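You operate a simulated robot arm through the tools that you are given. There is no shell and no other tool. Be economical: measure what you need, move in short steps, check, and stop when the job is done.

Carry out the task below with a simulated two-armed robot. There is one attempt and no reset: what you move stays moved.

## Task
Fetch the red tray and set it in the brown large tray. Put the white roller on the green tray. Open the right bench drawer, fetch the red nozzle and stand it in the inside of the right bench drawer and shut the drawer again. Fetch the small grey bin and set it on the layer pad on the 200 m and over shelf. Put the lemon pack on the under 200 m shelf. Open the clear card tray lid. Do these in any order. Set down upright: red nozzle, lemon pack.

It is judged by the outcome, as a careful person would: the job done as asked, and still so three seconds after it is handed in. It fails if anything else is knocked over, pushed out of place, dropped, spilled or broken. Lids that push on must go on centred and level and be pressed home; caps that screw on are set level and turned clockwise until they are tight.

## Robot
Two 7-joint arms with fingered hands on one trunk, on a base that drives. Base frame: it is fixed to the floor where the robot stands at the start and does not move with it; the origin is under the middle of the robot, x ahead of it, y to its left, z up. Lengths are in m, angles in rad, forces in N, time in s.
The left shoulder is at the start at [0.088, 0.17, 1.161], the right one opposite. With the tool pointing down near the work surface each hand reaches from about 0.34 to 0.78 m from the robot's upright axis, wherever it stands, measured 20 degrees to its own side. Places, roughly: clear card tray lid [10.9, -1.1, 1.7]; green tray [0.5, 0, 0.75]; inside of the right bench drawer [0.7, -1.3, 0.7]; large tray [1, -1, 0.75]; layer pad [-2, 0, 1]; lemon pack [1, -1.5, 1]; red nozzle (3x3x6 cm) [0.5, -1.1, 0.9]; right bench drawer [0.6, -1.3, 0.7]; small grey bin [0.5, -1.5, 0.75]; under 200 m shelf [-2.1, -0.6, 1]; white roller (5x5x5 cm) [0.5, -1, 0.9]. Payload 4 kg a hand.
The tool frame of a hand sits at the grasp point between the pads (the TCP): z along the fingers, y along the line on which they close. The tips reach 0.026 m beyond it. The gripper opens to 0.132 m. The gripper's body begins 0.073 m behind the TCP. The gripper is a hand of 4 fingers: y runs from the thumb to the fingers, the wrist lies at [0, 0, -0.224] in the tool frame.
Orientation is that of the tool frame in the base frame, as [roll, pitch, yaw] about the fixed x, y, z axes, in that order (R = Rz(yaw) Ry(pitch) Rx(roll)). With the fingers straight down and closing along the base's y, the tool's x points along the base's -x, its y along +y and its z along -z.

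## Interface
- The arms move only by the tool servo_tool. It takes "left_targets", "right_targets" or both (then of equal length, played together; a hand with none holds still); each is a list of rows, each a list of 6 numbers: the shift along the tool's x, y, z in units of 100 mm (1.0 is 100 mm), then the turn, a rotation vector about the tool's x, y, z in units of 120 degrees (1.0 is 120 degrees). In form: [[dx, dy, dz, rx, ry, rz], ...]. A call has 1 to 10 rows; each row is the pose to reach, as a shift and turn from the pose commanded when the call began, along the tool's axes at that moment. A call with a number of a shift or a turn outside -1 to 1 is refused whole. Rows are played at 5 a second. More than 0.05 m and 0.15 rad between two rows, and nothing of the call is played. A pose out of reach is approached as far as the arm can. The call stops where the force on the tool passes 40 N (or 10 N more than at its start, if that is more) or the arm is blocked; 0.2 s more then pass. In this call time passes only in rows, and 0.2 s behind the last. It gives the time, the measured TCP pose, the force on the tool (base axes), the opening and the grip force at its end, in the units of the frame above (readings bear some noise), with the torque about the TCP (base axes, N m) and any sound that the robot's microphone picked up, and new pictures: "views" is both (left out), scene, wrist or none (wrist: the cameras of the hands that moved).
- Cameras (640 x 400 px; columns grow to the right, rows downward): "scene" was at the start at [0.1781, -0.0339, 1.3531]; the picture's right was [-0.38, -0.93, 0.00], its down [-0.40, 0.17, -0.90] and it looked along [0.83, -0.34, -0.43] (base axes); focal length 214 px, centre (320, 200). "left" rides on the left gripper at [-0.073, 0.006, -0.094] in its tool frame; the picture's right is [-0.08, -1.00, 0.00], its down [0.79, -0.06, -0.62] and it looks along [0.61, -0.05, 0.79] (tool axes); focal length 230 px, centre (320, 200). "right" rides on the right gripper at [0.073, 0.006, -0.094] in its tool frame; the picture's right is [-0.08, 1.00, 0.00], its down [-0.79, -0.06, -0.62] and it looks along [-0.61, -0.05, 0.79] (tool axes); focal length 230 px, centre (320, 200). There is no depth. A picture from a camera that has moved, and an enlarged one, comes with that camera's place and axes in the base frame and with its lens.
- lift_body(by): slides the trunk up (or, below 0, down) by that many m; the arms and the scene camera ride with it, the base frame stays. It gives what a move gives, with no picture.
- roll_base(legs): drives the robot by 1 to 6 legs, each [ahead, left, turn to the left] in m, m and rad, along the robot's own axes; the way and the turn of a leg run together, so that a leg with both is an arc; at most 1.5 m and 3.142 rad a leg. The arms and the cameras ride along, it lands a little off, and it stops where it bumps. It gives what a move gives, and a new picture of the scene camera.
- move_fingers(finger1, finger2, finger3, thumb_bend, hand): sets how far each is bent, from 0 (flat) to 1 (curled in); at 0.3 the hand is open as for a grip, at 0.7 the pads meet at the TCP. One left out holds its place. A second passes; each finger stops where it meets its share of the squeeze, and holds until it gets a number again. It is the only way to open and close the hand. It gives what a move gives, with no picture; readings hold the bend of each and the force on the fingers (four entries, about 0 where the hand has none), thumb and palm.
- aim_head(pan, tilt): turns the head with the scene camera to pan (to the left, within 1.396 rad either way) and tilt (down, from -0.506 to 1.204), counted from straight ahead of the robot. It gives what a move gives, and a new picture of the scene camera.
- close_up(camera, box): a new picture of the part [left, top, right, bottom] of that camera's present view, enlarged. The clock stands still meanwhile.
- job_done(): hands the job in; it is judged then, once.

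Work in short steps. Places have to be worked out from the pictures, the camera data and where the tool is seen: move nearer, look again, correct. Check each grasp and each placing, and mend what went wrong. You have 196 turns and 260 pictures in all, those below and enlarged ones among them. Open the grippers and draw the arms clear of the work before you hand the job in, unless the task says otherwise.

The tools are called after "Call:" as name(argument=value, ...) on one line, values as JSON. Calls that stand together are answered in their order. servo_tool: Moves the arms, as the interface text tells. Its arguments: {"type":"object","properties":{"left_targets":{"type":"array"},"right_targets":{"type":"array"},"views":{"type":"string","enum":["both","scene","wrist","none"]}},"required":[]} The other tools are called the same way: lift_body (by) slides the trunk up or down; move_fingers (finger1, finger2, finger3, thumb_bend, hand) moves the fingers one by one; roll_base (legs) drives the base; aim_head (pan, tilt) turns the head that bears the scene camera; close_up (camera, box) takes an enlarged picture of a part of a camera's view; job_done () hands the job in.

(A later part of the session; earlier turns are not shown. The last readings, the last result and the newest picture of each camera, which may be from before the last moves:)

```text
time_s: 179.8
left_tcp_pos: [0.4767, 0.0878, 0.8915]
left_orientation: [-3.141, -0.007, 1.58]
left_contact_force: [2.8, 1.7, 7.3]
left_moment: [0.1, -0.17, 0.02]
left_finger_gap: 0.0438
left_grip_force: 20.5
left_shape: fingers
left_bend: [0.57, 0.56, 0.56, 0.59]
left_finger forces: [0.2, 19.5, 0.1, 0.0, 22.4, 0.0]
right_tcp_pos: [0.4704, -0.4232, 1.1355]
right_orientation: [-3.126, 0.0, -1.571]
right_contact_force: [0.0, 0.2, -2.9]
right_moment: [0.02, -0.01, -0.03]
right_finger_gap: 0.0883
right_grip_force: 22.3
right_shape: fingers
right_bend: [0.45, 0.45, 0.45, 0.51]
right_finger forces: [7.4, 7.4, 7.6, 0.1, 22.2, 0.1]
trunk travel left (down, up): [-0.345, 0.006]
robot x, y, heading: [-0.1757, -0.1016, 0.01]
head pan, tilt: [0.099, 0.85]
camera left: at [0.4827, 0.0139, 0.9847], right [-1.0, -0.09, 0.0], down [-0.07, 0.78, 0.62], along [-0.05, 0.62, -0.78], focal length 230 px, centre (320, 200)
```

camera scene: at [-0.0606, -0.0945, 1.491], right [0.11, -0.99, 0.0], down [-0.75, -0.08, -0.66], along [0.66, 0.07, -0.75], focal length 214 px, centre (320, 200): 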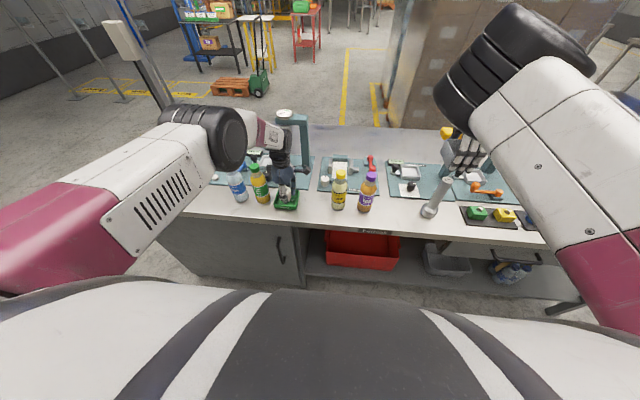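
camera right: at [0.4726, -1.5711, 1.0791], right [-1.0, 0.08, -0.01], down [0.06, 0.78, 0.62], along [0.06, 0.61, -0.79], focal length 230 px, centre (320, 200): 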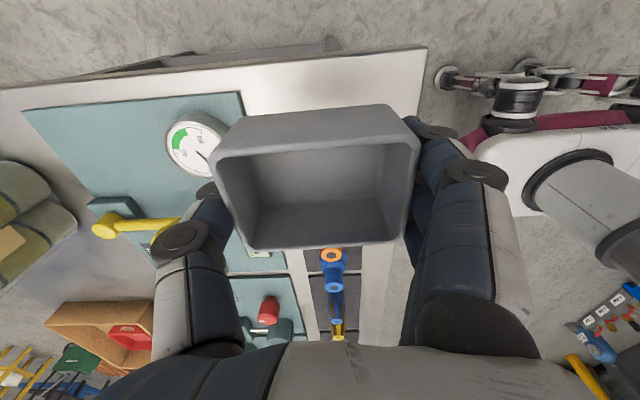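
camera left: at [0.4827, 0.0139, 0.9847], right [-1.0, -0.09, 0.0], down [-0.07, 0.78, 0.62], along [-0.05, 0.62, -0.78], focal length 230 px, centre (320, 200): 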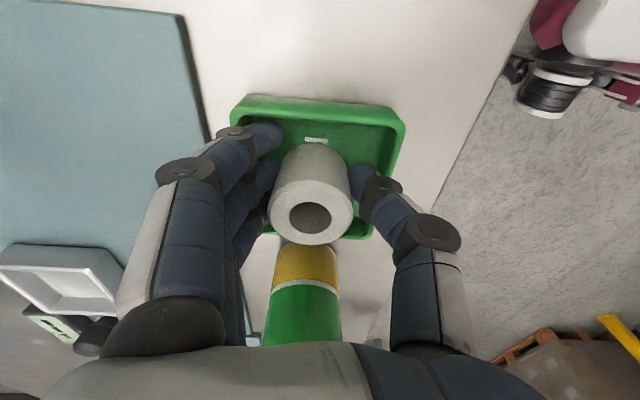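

Still gripped; open a little more.

Call:
move_fingers(hand="left", finger1=0.53, finger2=0.51, finger3=0.52, thumb_bend=0.54)

Call:
servo_tool(left_targets=[[0, 0, -0.08, 0, 0, 0], [0, 0, -0.15, 0, 0, 0]], views="wrist")

```text
time_s: 180.8
left_tcp_pos: [0.4772, 0.0881, 0.8939]
left_orientation: [3.141, -0.007, 1.58]
left_contact_force: [-2.4, -1.2, 1.5]
left_moment: [-0.02, -0.03, -0.02]
left_finger_gap: 0.0464
left_grip_force: 9.6
left_shape: fingers
left_bend: [0.56, 0.55, 0.55, 0.57]
left_finger forces: [2.1, 6.4, 2.6, 0.0, 8.7, 0.0]
right_tcp_pos: [0.4706, -0.4229, 1.1367]
right_orientation: [-3.125, 0.0, -1.572]
right_contact_force: [-0.5, 0.4, -3.3]
right_moment: [-0.04, -0.01, -0.02]
right_finger_gap: 0.0884
right_grip_force: 22.8
right_shape: fingers
right_bend: [0.45, 0.45, 0.45, 0.51]
right_finger forces: [7.3, 7.4, 7.5, 0.0, 22.2, 0.0]
trunk travel left (down, up): [-0.345, 0.006]
robot x, y, heading: [-0.1799, -0.1057, 0.008]
head pan, tilt: [0.099, 0.85]
```

```text
time_s: 181.4
left_tcp_pos: [0.4776, 0.0883, 0.9093]
left_orientation: [3.137, -0.006, 1.579]
left_contact_force: [-0.3, -0.2, -0.5]
left_moment: [0.02, 0.01, 0.02]
left_finger_gap: 0.0586
left_grip_force: 0.0
left_shape: fingers
left_bend: [0.53, 0.51, 0.52, 0.54]
left_finger forces: [0.1, 0.0, 0.0, 0.0, 0.0, 0.1]
right_tcp_pos: [0.4706, -0.4226, 1.1342]
right_orientation: [-3.128, -0.001, -1.57]
right_contact_force: [-1.0, 0.0, -2.2]
right_moment: [-0.01, 0.01, 0.01]
right_finger_gap: 0.0882
right_grip_force: 22.6
right_shape: fingers
right_bend: [0.45, 0.45, 0.45, 0.51]
right_finger forces: [7.4, 7.3, 7.6, 0.1, 22.2, 0.0]
trunk travel left (down, up): [-0.345, 0.006]
robot x, y, heading: [-0.1755, -0.1054, 0.01]
head pan, tilt: [0.099, 0.85]
camera left: at [0.4839, 0.0143, 1.0019], right [-1.0, -0.09, 0.0], down [-0.07, 0.78, 0.62], along [-0.05, 0.62, -0.78], focal length 230 px, centre (320, 200)
```

left: 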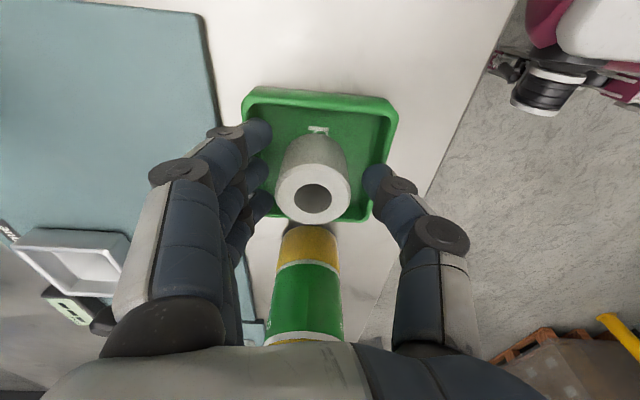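

Released; the roller stands in the green tray. Lift the hand clear.

Call:
servo_tool(left_targets=[[0, 0, -0.3, 0, 0, 0], [0, 0, -0.6, 0, 0, 0], [0, 0, -0.9, 0, 0, 0], [0, 0, -1.0, 0, 0, 0]], views="wrist")

```text
time_s: 182.4
left_tcp_pos: [0.479, 0.0879, 1.0089]
left_orientation: [3.14, -0.008, 1.582]
left_contact_force: [-0.1, -0.1, -0.3]
left_moment: [-0.04, 0.01, 0.0]
left_finger_gap: 0.0587
left_grip_force: 0.0
left_shape: fingers
left_bend: [0.53, 0.51, 0.52, 0.54]
left_finger forces: [0.1, 0.0, 0.1, 0.1, 0.0, 0.0]
right_tcp_pos: [0.4719, -0.4221, 1.1354]
right_orientation: [-3.126, -0.001, -1.57]
right_contact_force: [-0.5, -0.3, -3.4]
right_moment: [0.02, 0.03, 0.01]
right_finger_gap: 0.0882
right_grip_force: 21.9
right_shape: fingers
right_bend: [0.45, 0.45, 0.45, 0.51]
right_finger forces: [7.3, 7.4, 7.5, 0.1, 22.2, 0.0]
trunk travel left (down, up): [-0.345, 0.006]
robot x, y, heading: [-0.1761, -0.1035, 0.012]
head pan, tilt: [0.099, 0.85]
camera left: at [0.484, 0.0137, 1.1021], right [-1.0, -0.09, 0.0], down [-0.07, 0.78, 0.62], along [-0.05, 0.62, -0.78], focal length 230 px, centre (320, 200)
```

left: 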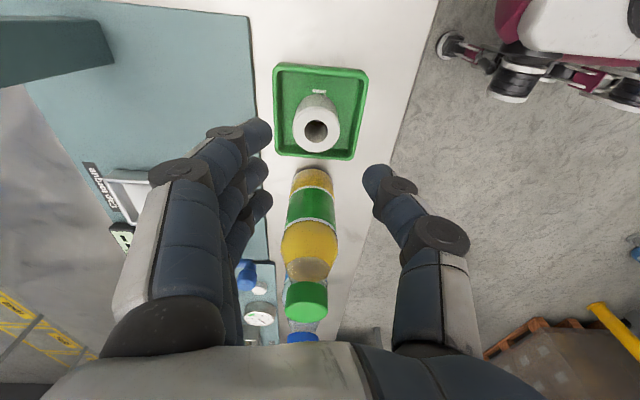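

Roller is on the green tray. Now back away and turn around to see the shelves behind.

Call:
roll_base(legs=[[-0.5, 0, 0], [0, 0, 1.571], [0, 0, 1.571]])

Call:
aim_head(pan=0.0, tilt=0.35)

```text
time_s: 193.0
left_tcp_pos: [-1.3328, -0.3093, 1.0105]
left_orientation: [3.139, -0.007, -1.551]
left_contact_force: [0.2, -0.4, 0.0]
left_moment: [-0.02, 0.0, 0.04]
left_finger_gap: 0.0587
left_grip_force: 0.0
left_shape: fingers
left_bend: [0.53, 0.51, 0.52, 0.54]
left_finger forces: [0.0, 0.1, 0.0, 0.1, 0.0, 0.1]
right_tcp_pos: [-1.3294, 0.2016, 1.1348]
right_orientation: [-3.13, 0.0, 1.583]
right_contact_force: [-0.5, 0.0, -3.1]
right_moment: [-0.01, -0.05, -0.01]
right_finger_gap: 0.0874
right_grip_force: 20.4
right_shape: fingers
right_bend: [0.46, 0.46, 0.46, 0.51]
right_finger forces: [6.9, 6.9, 7.1, 0.1, 20.8, 0.0]
trunk travel left (down, up): [-0.345, 0.006]
robot x, y, heading: [-0.6785, -0.1102, -3.119]
head pan, tilt: [0.099, 0.85]
camera scene: at [-0.7972, -0.1183, 1.491], right [-0.12, 0.99, 0.0], down [0.75, 0.09, -0.66], along [-0.66, -0.08, -0.75], focal length 214 px, centre (320, 200)
```

scene: 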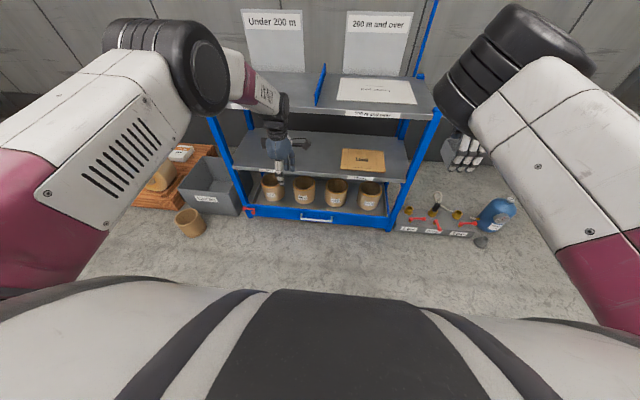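

```text
time_s: 193.9
left_tcp_pos: [-1.3318, -0.3093, 1.0092]
left_orientation: [3.138, -0.007, -1.549]
left_contact_force: [-0.5, 0.4, -0.8]
left_moment: [0.04, -0.02, 0.03]
left_finger_gap: 0.0585
left_grip_force: 0.1
left_shape: fingers
left_bend: [0.53, 0.51, 0.52, 0.54]
left_finger forces: [0.0, 0.1, 0.0, 0.1, 0.0, 0.1]
right_tcp_pos: [-1.3303, 0.2012, 1.1353]
right_orientation: [-3.128, 0.001, 1.585]
right_contact_force: [0.4, 0.2, -3.0]
right_moment: [-0.02, -0.01, 0.01]
right_finger_gap: 0.0874
right_grip_force: 21.3
right_shape: fingers
right_bend: [0.46, 0.46, 0.46, 0.51]
right_finger forces: [6.9, 6.9, 7.0, 0.0, 20.8, 0.0]
trunk travel left (down, up): [-0.345, 0.006]
robot x, y, heading: [-0.6786, -0.1057, -3.115]
head pan, tilt: [0.0, 0.351]
camera scene: at [-0.8128, -0.1107, 1.5345], right [-0.02, 1.0, 0.0], down [0.34, 0.01, -0.94], along [-0.94, -0.02, -0.34], focal length 214 px, centre (320, 200)
```

scene: 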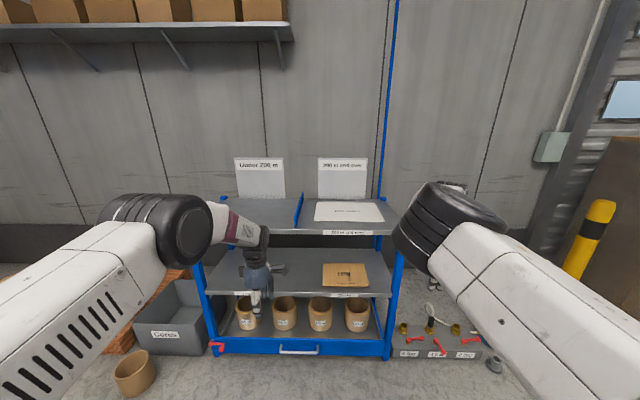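

The shelves are in view: left bay "Under 200 m", right bay "200 m and over" with a pad. I'll zoom to verify and at the same time raise/retract the empty left hand.

Call:
close_up(camera="scene", box=[190, 140, 430, 290])

Call:
servo_tool(left_targets=[[0, -0.3, -0.3, 0, 0, 0], [0, -0.6, -0.6, 0, 0, 0], [0, -0.9, -0.9, 0, 0, 0], [0, -1.0, -1.0, 0, 0, 0]], views="none")

Call:
servo_tool(left_targets=[[0, -0.3, -0.3, 0, 0, 0], [0, -0.6, -0.6, 0, 0, 0], [0, -0.8, -0.9, 0, 0, 0], [0, -0.8, -1.0, 0, 0, 0]], views="none")

```text
2.67 times, centred on (310, 215) of scene
camera zoom: at [-0.8128, -0.1107, 1.5345], right [-0.02, 1.0, 0.0], down [0.34, 0.01, -0.94], along [-0.94, -0.02, -0.34], focal length 572 px, centre (347, 160)
```

zoom: 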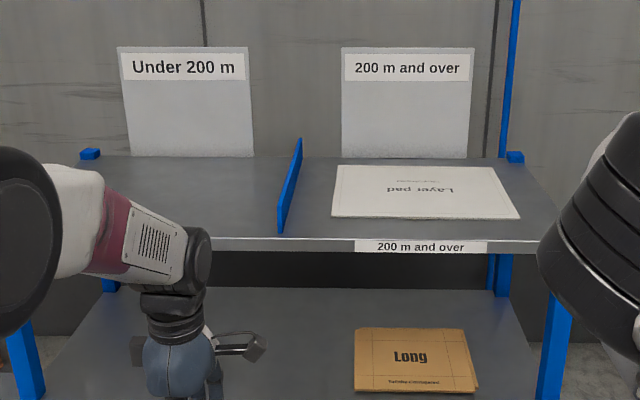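

```text
time_s: 194.9
left_tcp_pos: [-1.2322, -0.3053, 1.1091]
left_orientation: [3.138, -0.008, -1.551]
left_contact_force: [-0.3, 0.0, 0.3]
left_moment: [0.02, 0.01, 0.02]
left_finger_gap: 0.0586
left_grip_force: 0.1
left_shape: fingers
left_bend: [0.53, 0.51, 0.52, 0.54]
left_finger forces: [0.1, 0.1, 0.0, 0.0, 0.1, 0.0]
right_tcp_pos: [-1.3306, 0.2011, 1.1342]
right_orientation: [-3.128, -0.003, 1.584]
right_contact_force: [0.3, -0.1, -2.5]
right_moment: [-0.03, 0.0, -0.01]
right_finger_gap: 0.0873
right_grip_force: 20.6
right_shape: fingers
right_bend: [0.46, 0.46, 0.46, 0.51]
right_finger forces: [6.9, 6.9, 7.1, 0.0, 20.6, 0.1]
trunk travel left (down, up): [-0.345, 0.006]
robot x, y, heading: [-0.6815, -0.1115, -3.121]
head pan, tilt: [0.0, 0.351]
```

```text
time_s: 195.9
left_tcp_pos: [-1.1523, -0.3038, 1.2087]
left_orientation: [3.138, -0.008, -1.549]
left_contact_force: [0.3, 1.1, 1.0]
left_moment: [0.01, -0.08, 0.0]
left_finger_gap: 0.0586
left_grip_force: 0.0
left_shape: fingers
left_bend: [0.53, 0.51, 0.52, 0.54]
left_finger forces: [0.1, 0.0, 0.0, 0.0, 0.0, 0.0]
right_tcp_pos: [-1.3321, 0.2013, 1.1349]
right_orientation: [-3.128, 0.0, 1.585]
right_contact_force: [-0.4, -0.6, -2.9]
right_moment: [0.0, 0.01, 0.03]
right_finger_gap: 0.0875
right_grip_force: 20.7
right_shape: fingers
right_bend: [0.46, 0.46, 0.46, 0.51]
right_finger forces: [6.9, 6.9, 7.0, 0.0, 20.7, 0.0]
trunk travel left (down, up): [-0.345, 0.006]
robot x, y, heading: [-0.6817, -0.1088, -3.117]
head pan, tilt: [0.0, 0.351]
```

Layer pad confirmed. Drive closer (bin bottom ≈1.10 m) and re-measure.

Call:
roll_base(legs=[[0.45, 0.13, 0]])

Call:
close_up(camera="right", box=[0, 0, 640, 400])

```text
time_s: 198.7
left_tcp_pos: [-1.6012, -0.4419, 1.2083]
left_orientation: [3.138, -0.006, -1.551]
left_contact_force: [-0.2, -0.4, 0.3]
left_moment: [0.01, 0.0, -0.03]
left_finger_gap: 0.0588
left_grip_force: 0.1
left_shape: fingers
left_bend: [0.53, 0.51, 0.52, 0.54]
left_finger forces: [0.0, 0.1, 0.0, 0.0, 0.0, 0.0]
right_tcp_pos: [-1.7784, 0.0631, 1.1346]
right_orientation: [-3.128, 0.0, 1.582]
right_contact_force: [-0.1, 0.0, -3.1]
right_moment: [0.01, -0.02, 0.03]
right_finger_gap: 0.0874
right_grip_force: 21.0
right_shape: fingers
right_bend: [0.46, 0.46, 0.46, 0.51]
right_finger forces: [6.8, 6.9, 6.9, 0.0, 20.7, 0.1]
trunk travel left (down, up): [-0.345, 0.006]
robot x, y, heading: [-1.1239, -0.2485, -3.125]
head pan, tilt: [0.0, 0.351]
camera scene: at [-1.2607, -0.2493, 1.5346], right [-0.02, 1.0, 0.0], down [0.34, 0.01, -0.94], along [-0.94, -0.02, -0.34], focal length 214 px, centre (320, 200)
```

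scene: 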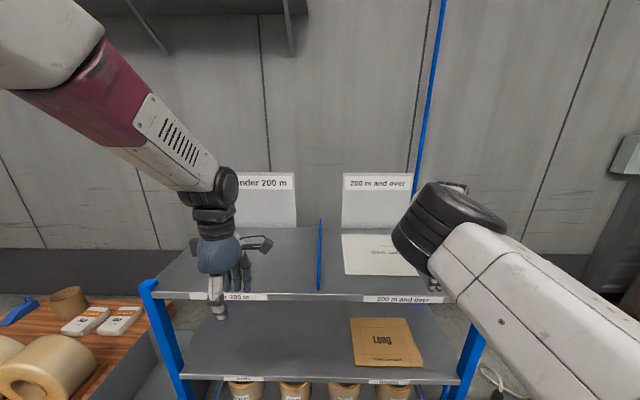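

```text
1.00 times, centred on (320, 200) of right (not enlarged: the box is as wide or as high as the picture)
camera zoom: at [-1.7721, 0.1373, 1.2279], right [1.0, -0.07, -0.01], down [-0.04, -0.79, 0.62], along [-0.05, -0.62, -0.79], focal length 230 px, centre (320, 200)
```

zoom: 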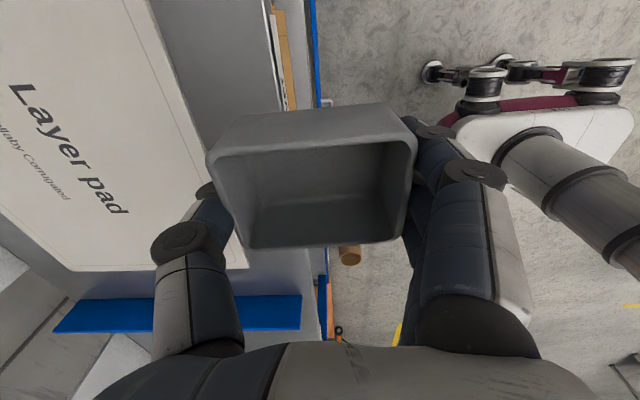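

Pad spans about x −2.26…−1.94, y −0.18…0.18, shelf z≈0.985. Drive ahead 0.29 m and lower.

Call:
roll_base(legs=[[0.29, 0.03, 0]])

Call:
servo_tool(right_targets=[[0, 0, 0.25, 0, 0, 0], [0, 0, 0.5, 0, 0, 0], [0, 0, 0.7, 0, 0, 0]], views="both")

```text
time_s: 200.8
left_tcp_pos: [-1.8905, -0.4774, 1.2089]
left_orientation: [3.139, -0.006, -1.552]
left_contact_force: [0.3, -0.1, 0.5]
left_moment: [-0.03, 0.02, -0.01]
left_finger_gap: 0.0584
left_grip_force: 0.0
left_shape: fingers
left_bend: [0.53, 0.51, 0.52, 0.54]
left_finger forces: [0.0, 0.1, 0.1, 0.0, 0.0, 0.0]
right_tcp_pos: [-2.0685, 0.0297, 1.1338]
right_orientation: [-3.128, 0.0, 1.581]
right_contact_force: [-0.1, 0.3, -3.2]
right_moment: [-0.01, 0.0, 0.0]
right_finger_gap: 0.0877
right_grip_force: 21.3
right_shape: fingers
right_bend: [0.46, 0.46, 0.46, 0.51]
right_finger forces: [6.9, 6.9, 7.0, 0.0, 20.7, 0.1]
trunk travel left (down, up): [-0.345, 0.006]
robot x, y, heading: [-1.4183, -0.2872, -3.121]
head pan, tilt: [0.0, 0.351]
camera scene: at [-1.5523, -0.285, 1.5346], right [-0.02, 1.0, 0.0], down [0.34, 0.01, -0.94], along [-0.94, -0.02, -0.34], focal length 214 px, centre (320, 200)
```

scene: 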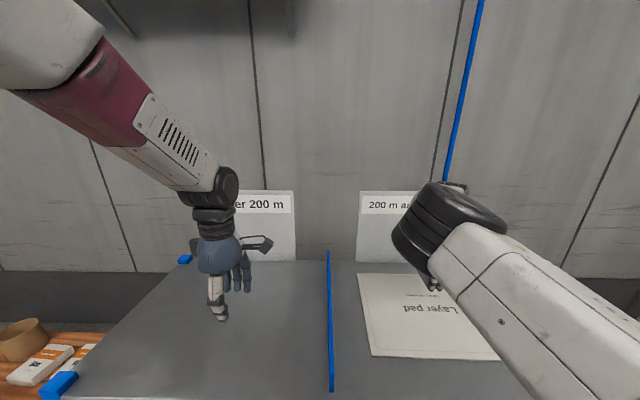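

```text
time_s: 201.6
left_tcp_pos: [-1.89, -0.4774, 1.2098]
left_orientation: [3.137, -0.007, -1.552]
left_contact_force: [0.1, -0.9, 0.4]
left_moment: [0.0, 0.01, -0.01]
left_finger_gap: 0.0586
left_grip_force: 0.2
left_shape: fingers
left_bend: [0.53, 0.51, 0.52, 0.54]
left_finger forces: [0.0, 0.0, 0.1, 0.1, 0.1, 0.1]
right_tcp_pos: [-2.0699, 0.0282, 1.0651]
right_orientation: [-3.127, -0.001, 1.582]
right_contact_force: [-0.5, -0.3, -3.4]
right_moment: [-0.02, 0.0, 0.07]
right_finger_gap: 0.0875
right_grip_force: 20.9
right_shape: fingers
right_bend: [0.46, 0.46, 0.46, 0.51]
right_finger forces: [6.9, 6.9, 7.0, 0.0, 20.6, 0.1]
trunk travel left (down, up): [-0.345, 0.006]
robot x, y, heading: [-1.4216, -0.2836, -3.127]
head pan, tilt: [0.0, 0.351]
camera scene: at [-1.5518, -0.2847, 1.5346], right [-0.02, 1.0, 0.0], down [0.34, 0.01, -0.94], along [-0.94, -0.02, -0.34], focal length 214 px, centre (320, 200)
camera right: at [-2.0632, 0.1019, 1.158], right [1.0, -0.07, -0.01], down [-0.04, -0.79, 0.62], along [-0.05, -0.62, -0.79], focal length 230 px, centre (320, 200)
```

scene: 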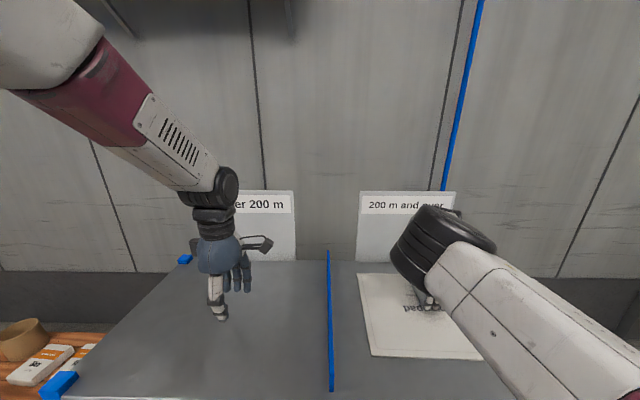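
right: 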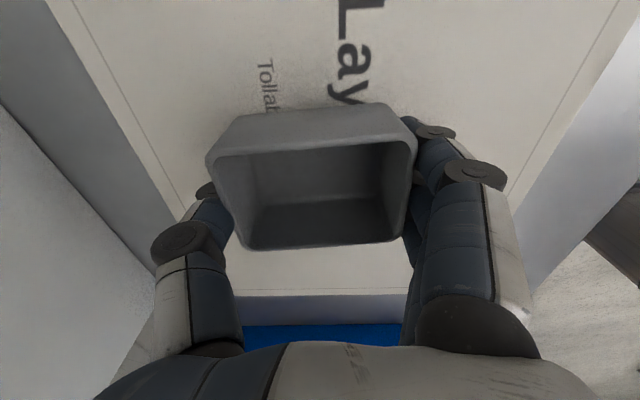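

Over the pad, but near its divider-side edge. Shift 4 cm right (+y), then lower slowly to contact.

Call:
servo_tool(right_targets=[[0.2, 0.1, 0, 0, 0, 0], [0.4, 0.2, 0.1, 0, 0, 0], [0.4, 0.2, 0.2, 0, 0, 0], [0.4, 0.2, 0.28, 0, 0, 0], [0.4, 0.2, 0.35, 0, 0, 0], [0.4, 0.2, 0.41, 0, 0, 0]], views="wrist")

```text
time_s: 202.7
left_tcp_pos: [-1.8885, -0.4776, 1.2091]
left_orientation: [3.138, -0.004, -1.552]
left_contact_force: [-0.2, -0.1, 0.6]
left_moment: [0.0, 0.01, 0.01]
left_finger_gap: 0.0587
left_grip_force: 0.0
left_shape: fingers
left_bend: [0.53, 0.51, 0.52, 0.54]
left_finger forces: [0.1, 0.0, 0.0, 0.1, 0.0, 0.0]
right_tcp_pos: [-2.0513, 0.0692, 1.0415]
right_orientation: [-3.118, -0.005, 1.585]
right_contact_force: [7.4, -4.6, 19.7]
right_moment: [-0.13, -1.14, -0.18]
right_finger_gap: 0.0877
right_grip_force: 23.4
right_shape: fingers
right_bend: [0.47, 0.47, 0.46, 0.51]
right_finger forces: [8.8, 9.2, 9.8, 0.0, 18.8, 0.1]
trunk travel left (down, up): [-0.345, 0.006]
robot x, y, heading: [-1.4163, -0.2855, -3.126]
head pan, tilt: [0.0, 0.351]
stopped in row 5 (right hand): the force on the tool passed its limit at 49 N (the readings are from after the stop); the commanded pose is now the measured one
camera right: at [-2.0455, 0.1417, 1.1344], right [1.0, -0.06, -0.02], down [-0.04, -0.79, 0.61], along [-0.06, -0.61, -0.79], focal length 230 px, centre (320, 200)
```

right: 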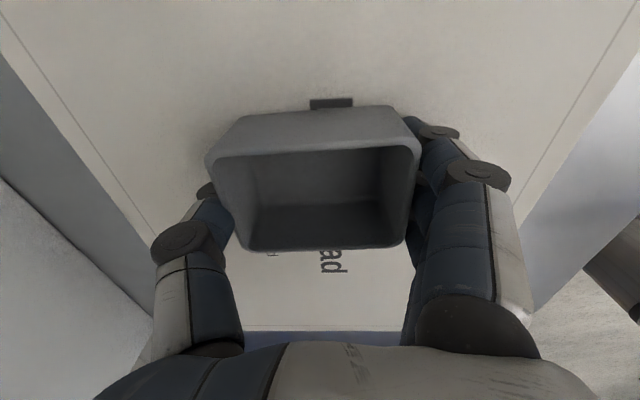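

Landed on the pad. Open the fingers.

Call:
move_fingers(hand="right", finger1=0.34, finger2=0.34, finger3=0.34, thumb_bend=0.36)

Call:
servo_tool(right_targets=[[0, 0, -0.1, 0, 0, 0], [0, 0, -0.4, 0, 0, 0], [0, 0, -0.8, 0, 0, 0], [0, 0, -1.0, 0, 0, 0]], views="wrist")

```text
time_s: 203.7
left_tcp_pos: [-1.8912, -0.4773, 1.2092]
left_orientation: [3.14, -0.007, -1.552]
left_contact_force: [0.5, 0.0, 0.2]
left_moment: [-0.02, 0.03, 0.0]
left_finger_gap: 0.0586
left_grip_force: 0.0
left_shape: fingers
left_bend: [0.53, 0.51, 0.52, 0.54]
left_finger forces: [0.0, 0.1, 0.0, 0.0, 0.0, 0.0]
right_tcp_pos: [-2.053, 0.0693, 1.0374]
right_orientation: [-3.12, -0.006, 1.582]
right_contact_force: [0.5, -0.3, 0.3]
right_moment: [0.04, -0.03, -0.01]
right_finger_gap: 0.1201
right_grip_force: 0.0
right_shape: fingers
right_bend: [0.34, 0.34, 0.34, 0.36]
right_finger forces: [0.1, 0.1, 0.1, 0.0, 0.1, 0.1]
trunk travel left (down, up): [-0.345, 0.006]
robot x, y, heading: [-1.4172, -0.2833, -3.126]
head pan, tilt: [0.0, 0.351]
```

```text
time_s: 204.7
left_tcp_pos: [-1.8905, -0.4773, 1.2089]
left_orientation: [3.139, -0.006, -1.552]
left_contact_force: [0.5, 0.5, 0.0]
left_moment: [0.0, -0.01, 0.01]
left_finger_gap: 0.0583
left_grip_force: 0.0
left_shape: fingers
left_bend: [0.53, 0.51, 0.52, 0.54]
left_finger forces: [0.0, 0.0, 0.1, 0.0, 0.1, 0.0]
right_tcp_pos: [-2.0505, 0.069, 1.1391]
right_orientation: [-3.121, -0.003, 1.583]
right_contact_force: [0.1, 0.2, -0.7]
right_moment: [0.01, -0.01, -0.02]
right_finger_gap: 0.1199
right_grip_force: 0.1
right_shape: fingers
right_bend: [0.34, 0.34, 0.34, 0.36]
right_finger forces: [0.1, 0.1, 0.0, 0.0, 0.0, 0.0]
trunk travel left (down, up): [-0.345, 0.006]
robot x, y, heading: [-1.4197, -0.2832, -3.12]
head pan, tilt: [0.0, 0.351]
camera right: at [-2.0439, 0.1422, 1.2319], right [1.0, -0.06, -0.02], down [-0.04, -0.79, 0.61], along [-0.06, -0.61, -0.79], focal length 230 px, centre (320, 200)
```

right: 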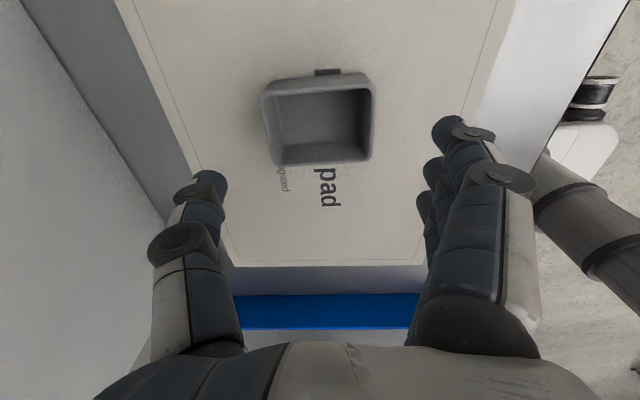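

The bin sits on the layer pad. Back off and turn left to face −y to check the way to the lemon pack.

Call:
roll_base(legs=[[-0.55, 0, 0], [0, 0, 1.55]])

```text
time_s: 211.6
left_tcp_pos: [-0.6962, -0.7525, 1.2089]
left_orientation: [3.139, -0.006, -0.019]
left_contact_force: [0.0, -0.1, 0.4]
left_moment: [-0.02, 0.02, 0.0]
left_finger_gap: 0.0588
left_grip_force: 0.1
left_shape: fingers
left_bend: [0.53, 0.51, 0.52, 0.54]
left_finger forces: [0.0, 0.0, 0.1, 0.0, 0.1, 0.0]
right_tcp_pos: [-1.2476, -0.8918, 1.1382]
right_orientation: [-3.119, -0.003, 3.118]
right_contact_force: [0.3, -0.1, -0.4]
right_moment: [0.02, -0.02, 0.0]
right_finger_gap: 0.12
right_grip_force: 0.0
right_shape: fingers
right_bend: [0.34, 0.34, 0.34, 0.36]
right_finger forces: [0.0, 0.0, 0.1, 0.0, 0.0, 0.1]
trunk travel left (down, up): [-0.345, 0.006]
robot x, y, heading: [-0.8692, -0.2726, -1.586]
head pan, tilt: [0.0, 0.351]
camera scene: at [-0.8758, -0.4047, 1.5347], right [-1.0, 0.02, 0.0], down [0.01, 0.34, -0.94], along [-0.02, -0.94, -0.34], focal length 214 px, centre (320, 200)
```

scene: 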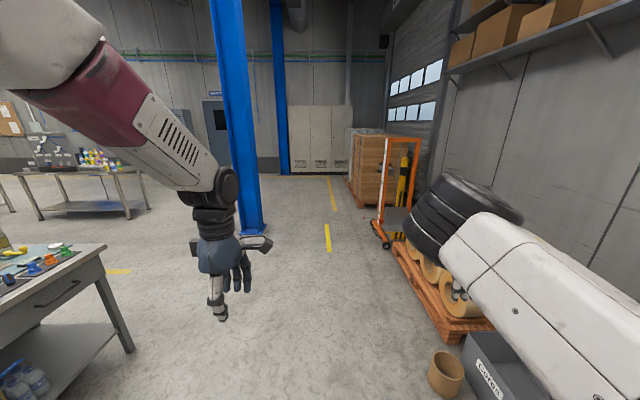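

The way is free (blue column near (0.05, −3.3)). Drive ahead, turn to face +x, then go beyond the bench's right end.

Call:
roll_base(legs=[[1.1, 0, 0], [0.95, 0, 0], [0, 0, 1.57], [1.2, 0, 0], [0.45, 0, 0], [0, 0, 1.57]])

```text
time_s: 237.5
left_tcp_pos: [0.5642, -1.8734, 1.2082]
left_orientation: [3.137, -0.007, 3.135]
left_contact_force: [0.3, 0.5, -0.4]
left_moment: [0.02, -0.01, 0.02]
left_finger_gap: 0.0587
left_grip_force: 0.1
left_shape: fingers
left_bend: [0.53, 0.51, 0.52, 0.54]
left_finger forces: [0.1, 0.0, 0.0, 0.0, 0.0, 0.0]
right_tcp_pos: [1.1146, -1.7276, 1.1379]
right_orientation: [-3.119, -0.003, -0.015]
right_contact_force: [-0.5, -0.2, -0.4]
right_moment: [0.02, 0.0, 0.0]
right_finger_gap: 0.1201
right_grip_force: 0.1
right_shape: fingers
right_bend: [0.34, 0.34, 0.34, 0.36]
right_finger forces: [0.1, 0.0, 0.0, 0.1, 0.0, 0.1]
trunk travel left (down, up): [-0.345, 0.006]
robot x, y, heading: [0.7474, -2.3503, 1.565]
head pan, tilt: [0.0, 0.351]
camera scene: at [0.7453, -2.2173, 1.5347], right [1.0, -0.01, 0.0], down [0.0, -0.34, -0.94], along [0.01, 0.94, -0.34], focal length 214 px, centre (320, 200)
```

scene: 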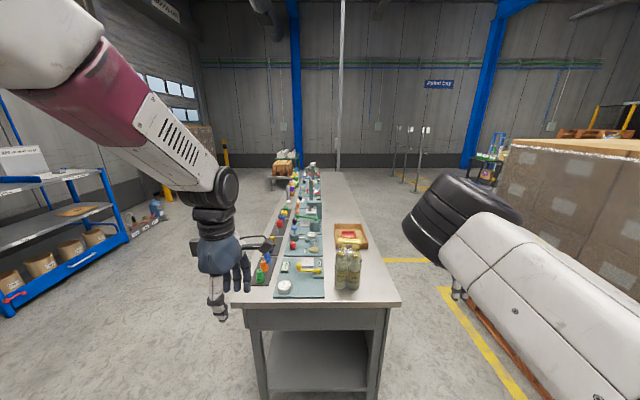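

The lemon pack is just inside the bench's end. Zoom on it.

Call:
close_up(camera="scene", box=[280, 210, 410, 310])

```text
4.00 times, centred on (345, 260) of scene
camera zoom: at [0.7453, -2.2173, 1.5347], right [1.0, -0.01, 0.0], down [0.0, -0.34, -0.94], along [0.01, 0.94, -0.34], focal length 858 px, centre (220, -40)
```

zoom: 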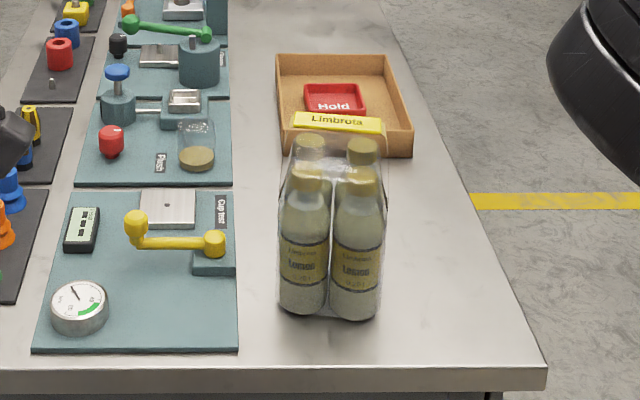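

Pack: four bottles around (0.88, −1.41), cap tops ~1.02, carrying strap across the top at z≈1.06 (along x). The right hand already closes along y, so I'll bring it over the strap by driving.

Call:
servo_tool(right_targets=[[0, 0, -0.3, 0, 0, 0], [0, 0, -0.6, 0, 0, 0]], views="none")

Call:
roll_base(legs=[[0, 0.235, 0], [0.28, 0, 0]])

Call:
close_up(camera="right", box=[0, 0, 640, 400])

```text
time_s: 238.1
left_tcp_pos: [0.5635, -1.8723, 1.2085]
left_orientation: [3.137, -0.007, 3.136]
left_contact_force: [0.3, -0.6, 0.2]
left_moment: [-0.03, -0.01, 0.05]
left_finger_gap: 0.0586
left_grip_force: 0.1
left_shape: fingers
left_bend: [0.53, 0.51, 0.52, 0.54]
left_finger forces: [0.1, 0.0, 0.1, 0.0, 0.0, 0.0]
right_tcp_pos: [1.1143, -1.7294, 1.1974]
right_orientation: [-3.119, -0.003, -0.015]
right_contact_force: [0.2, -0.2, 0.2]
right_moment: [0.01, -0.03, 0.05]
right_finger_gap: 0.1198
right_grip_force: 0.1
right_shape: fingers
right_bend: [0.34, 0.34, 0.34, 0.36]
right_finger forces: [0.1, 0.0, 0.1, 0.1, 0.1, 0.0]
trunk travel left (down, up): [-0.345, 0.006]
robot x, y, heading: [0.742, -2.3522, 1.563]
head pan, tilt: [0.0, 0.351]
```

```text
time_s: 242.3
left_tcp_pos: [0.329, -1.5909, 1.2095]
left_orientation: [3.138, -0.007, 3.136]
left_contact_force: [-0.2, 0.9, 0.0]
left_moment: [0.03, -0.03, 0.01]
left_finger_gap: 0.0587
left_grip_force: 0.0
left_shape: fingers
left_bend: [0.53, 0.51, 0.52, 0.54]
left_finger forces: [0.0, 0.0, 0.0, 0.0, 0.0, 0.0]
right_tcp_pos: [0.8795, -1.446, 1.1979]
right_orientation: [-3.12, -0.003, -0.013]
right_contact_force: [0.2, 0.0, -0.3]
right_moment: [-0.03, 0.01, 0.01]
right_finger_gap: 0.1202
right_grip_force: 0.0
right_shape: fingers
right_bend: [0.34, 0.34, 0.34, 0.36]
right_finger forces: [0.0, 0.1, 0.0, 0.2, 0.1, 0.0]
trunk travel left (down, up): [-0.345, 0.006]
robot x, y, heading: [0.51, -2.0666, 1.568]
head pan, tilt: [0.0, 0.351]
camera scene: at [0.5112, -1.9351, 1.5346], right [1.0, -0.01, 0.0], down [0.0, -0.34, -0.94], along [0.01, 0.94, -0.34], focal length 214 px, centre (320, 200)
```

scene: 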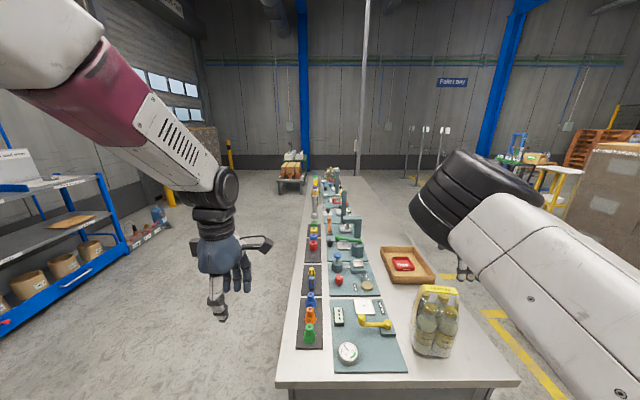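

```text
1.00 times, centred on (320, 200) of right (not enlarged: the box is as wide or as high as the picture)
camera zoom: at [0.9519, -1.4539, 1.2911], right [-0.09, -1.0, -0.02], down [-0.79, 0.06, 0.61], along [-0.61, 0.07, -0.79], focal length 230 px, centre (320, 200)
```

zoom: 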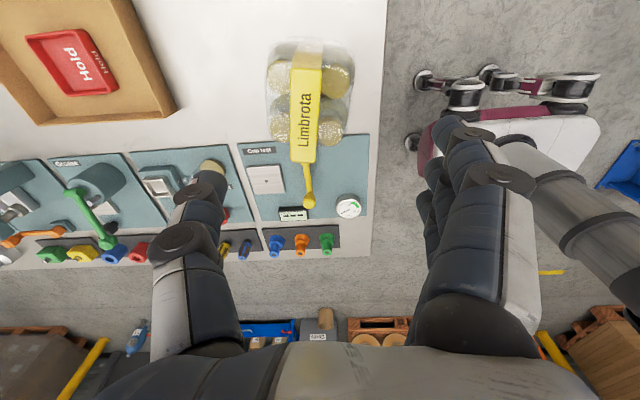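

Strap: x 0.835–0.921, y≈−1.42, ~3 cm wide, top z≈1.06. Align in y and descend first 0.09 m.

Call:
servo_tool(right_targets=[[0, -0.25, 0.2, 0, 0, 0], [0, -0.25, 0.5, -0.01, 0, 0], [0, -0.25, 0.8, -0.01, 0, 0], [0, -0.25, 0.9, -0.01, 0, 0]], views="both")

```text
time_s: 243.3
left_tcp_pos: [0.3282, -1.5924, 1.2089]
left_orientation: [3.138, -0.006, 3.134]
left_contact_force: [0.2, 0.0, 0.0]
left_moment: [0.01, -0.02, -0.01]
left_finger_gap: 0.0588
left_grip_force: 0.1
left_shape: fingers
left_bend: [0.53, 0.51, 0.52, 0.54]
left_finger forces: [0.0, 0.0, 0.0, 0.0, 0.1, 0.0]
right_tcp_pos: [0.879, -1.4208, 1.1078]
right_orientation: [-3.14, -0.004, -0.013]
right_contact_force: [0.4, 0.3, 0.2]
right_moment: [0.02, 0.04, 0.01]
right_finger_gap: 0.1203
right_grip_force: 0.1
right_shape: fingers
right_bend: [0.34, 0.34, 0.34, 0.36]
right_finger forces: [0.0, 0.0, 0.0, 0.0, 0.0, 0.0]
trunk travel left (down, up): [-0.345, 0.006]
robot x, y, heading: [0.5097, -2.0725, 1.563]
head pan, tilt: [0.0, 0.351]
camera scene: at [0.5111, -1.9356, 1.5347], right [1.0, -0.01, 0.0], down [0.0, -0.34, -0.94], along [0.01, 0.94, -0.34], focal length 214 px, centre (320, 200)
camera right: at [0.953, -1.4253, 1.2018], right [-0.09, -1.0, 0.0], down [-0.79, 0.07, 0.61], along [-0.61, 0.06, -0.79], focal length 230 px, centre (320, 200)
```

scene: 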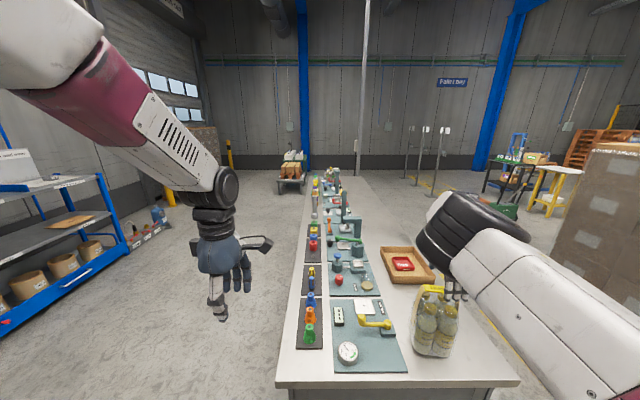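
right: 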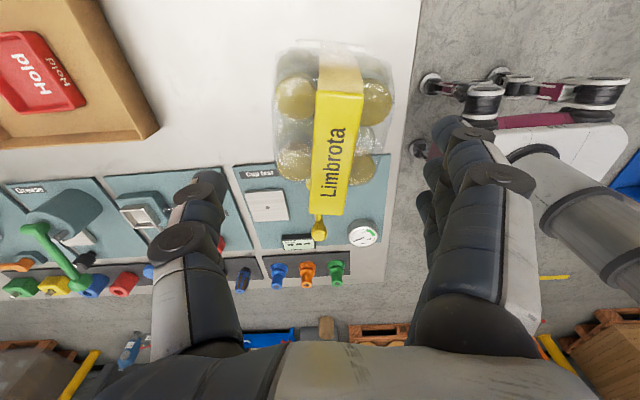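

Shift 8 mm toward −y and descend to TCP z≈1.057; then close on the strap.

Call:
servo_tool(right_targets=[[0, 0.08, 0.2, 0, 0, 0], [0, 0.08, 0.4, 0, 0, 0], [0, 0.08, 0.5, 0, 0, 0]], views="wrist")

```text
time_s: 244.1
left_tcp_pos: [0.3298, -1.5916, 1.2091]
left_orientation: [3.138, -0.006, 3.136]
left_contact_force: [0.0, -0.4, 0.4]
left_moment: [-0.03, 0.01, -0.01]
left_finger_gap: 0.059
left_grip_force: 0.0
left_shape: fingers
left_bend: [0.53, 0.51, 0.52, 0.54]
left_finger forces: [0.1, 0.0, 0.0, 0.0, 0.1, 0.0]
right_tcp_pos: [0.8802, -1.4279, 1.0584]
right_orientation: [-3.141, -0.003, -0.013]
right_contact_force: [0.4, 0.2, -0.8]
right_moment: [-0.03, 0.01, 0.01]
right_finger_gap: 0.12
right_grip_force: 0.0
right_shape: fingers
right_bend: [0.34, 0.34, 0.34, 0.36]
right_finger forces: [0.0, 0.0, 0.0, 0.0, 0.0, 0.0]
trunk travel left (down, up): [-0.345, 0.006]
robot x, y, heading: [0.5134, -2.0729, 1.565]
head pan, tilt: [0.0, 0.351]
camera right: at [0.953, -1.4337, 1.1517], right [-0.09, -1.0, 0.0], down [-0.79, 0.07, 0.61], along [-0.61, 0.06, -0.79], focal length 230 px, centre (320, 200)
```

right: 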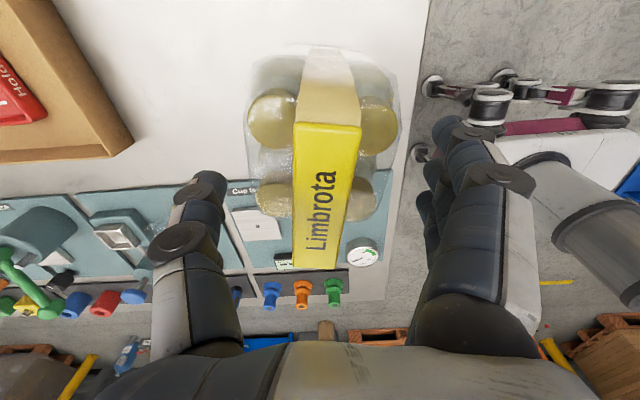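

Strap centred at the TCP. Close the hand.

Call:
move_fingers(hand="right", finger1=0.72, finger2=0.72, finger3=0.72, thumb_bend=0.7)

Call:
close_up(camera="right", box=[0, 0, 640, 400])

```text
time_s: 245.1
left_tcp_pos: [0.3299, -1.5902, 1.2086]
left_orientation: [3.139, -0.007, 3.136]
left_contact_force: [0.5, -0.2, 0.1]
left_moment: [0.0, -0.01, -0.03]
left_finger_gap: 0.0585
left_grip_force: 0.0
left_shape: fingers
left_bend: [0.53, 0.51, 0.52, 0.54]
left_finger forces: [0.1, 0.0, 0.1, 0.1, 0.0, 0.1]
right_tcp_pos: [0.8802, -1.4268, 1.0578]
right_orientation: [3.141, -0.003, -0.011]
right_contact_force: [-0.3, 0.4, -1.1]
right_moment: [0.0, 0.03, -0.05]
right_finger_gap: 0.0158
right_grip_force: 3.8
right_shape: fingers
right_bend: [0.71, 0.72, 0.72, 0.69]
right_finger forces: [2.4, 0.2, 0.0, 0.0, 4.0, 0.0]
trunk travel left (down, up): [-0.345, 0.006]
robot x, y, heading: [0.5089, -2.0727, 1.567]
head pan, tilt: [0.0, 0.351]
```

```text
1.00 times, centred on (320, 200) of right (not enlarged: the box is as wide or as high as the picture)
camera zoom: at [0.9531, -1.4334, 1.1514], right [-0.09, -1.0, 0.0], down [-0.79, 0.07, 0.61], along [-0.61, 0.06, -0.79], focal length 230 px, centre (320, 200)
```

zoom: 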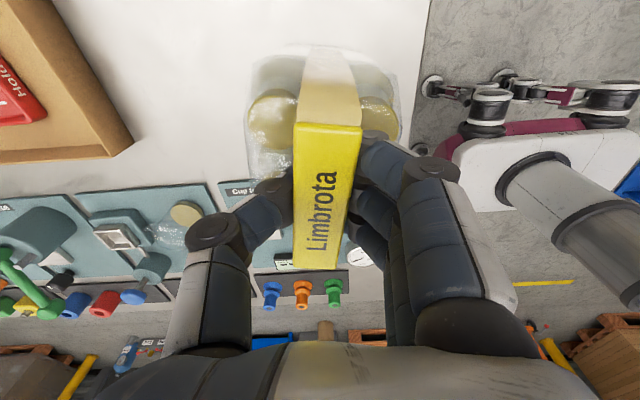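

Fingers have gone under the strap. Close a bit more so it is hooked, then lift slowly.

Call:
move_fingers(hand="right", finger1=0.8, finger2=0.8, finger3=0.8, thumb_bend=0.78)

Call:
servo_tool(right_targets=[[0, 0, -0.1, 0, 0, 0], [0, 0, -0.2, 0, 0, 0], [0, 0, -0.3, 0, 0, 0], [0, 0, -0.45, 0, 0, 0], [0, 0, -0.6, 0, 0, 0]], views="both")

```text
time_s: 246.1
left_tcp_pos: [0.3305, -1.5907, 1.2093]
left_orientation: [3.14, -0.007, 3.139]
left_contact_force: [-0.1, 0.4, 0.7]
left_moment: [-0.02, 0.02, 0.02]
left_finger_gap: 0.0587
left_grip_force: 0.0
left_shape: fingers
left_bend: [0.53, 0.51, 0.52, 0.54]
left_finger forces: [0.0, 0.0, 0.0, 0.0, 0.1, 0.1]
right_tcp_pos: [0.8812, -1.4267, 1.0568]
right_orientation: [3.141, -0.004, -0.012]
right_contact_force: [-0.1, 0.7, 0.1]
right_moment: [0.13, -0.05, 0.01]
right_finger_gap: 0.0113
right_grip_force: 11.8
right_shape: fingers
right_bend: [0.78, 0.77, 0.78, 0.72]
right_finger forces: [8.5, 0.1, 5.9, 0.0, 9.3, 0.0]
trunk travel left (down, up): [-0.345, 0.006]
robot x, y, heading: [0.5111, -2.0702, 1.564]
head pan, tilt: [0.0, 0.351]
```

```text
time_s: 247.3
left_tcp_pos: [0.33, -1.592, 1.2071]
left_orientation: [3.139, -0.007, 3.137]
left_contact_force: [-0.2, -0.3, 0.7]
left_moment: [0.01, -0.01, 0.01]
left_finger_gap: 0.0585
left_grip_force: 0.1
left_shape: fingers
left_bend: [0.53, 0.51, 0.52, 0.54]
left_finger forces: [0.0, 0.0, 0.0, 0.0, 0.0, 0.0]
right_tcp_pos: [0.8806, -1.4262, 1.118]
right_orientation: [-3.14, -0.003, -0.013]
right_contact_force: [-0.4, 0.5, -11.0]
right_moment: [0.07, -0.02, 0.01]
right_finger_gap: 0.0112
right_grip_force: 9.7
right_shape: fingers
right_bend: [0.78, 0.77, 0.78, 0.71]
right_finger forces: [7.0, 0.0, 5.4, 0.0, 6.7, 0.1]
trunk travel left (down, up): [-0.345, 0.006]
robot x, y, heading: [0.5111, -2.0701, 1.562]
head pan, tilt: [0.0, 0.351]
camera scene: at [0.5118, -1.9347, 1.5346], right [1.0, -0.01, 0.0], down [0.0, -0.34, -0.94], along [0.01, 0.94, -0.34], focal length 214 px, centre (320, 200)
camera right: at [0.953, -1.4328, 1.2117], right [-0.09, -1.0, 0.0], down [-0.79, 0.07, 0.61], along [-0.61, 0.06, -0.79], focal length 230 px, centre (320, 200)
```

scene: 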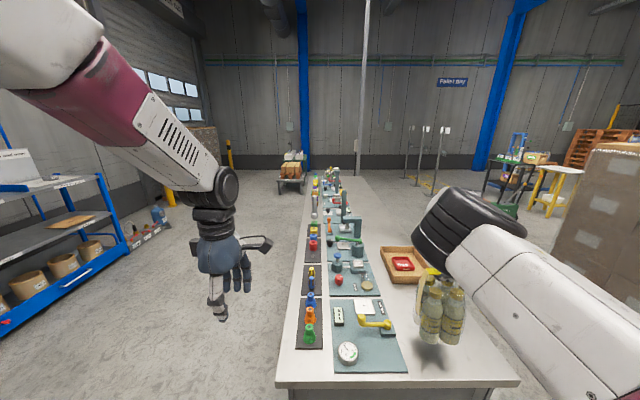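
right: 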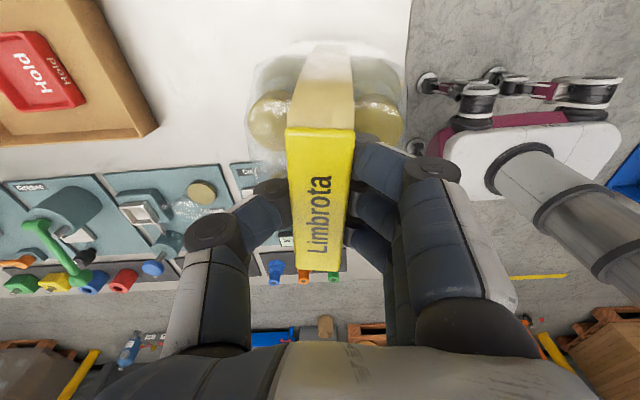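

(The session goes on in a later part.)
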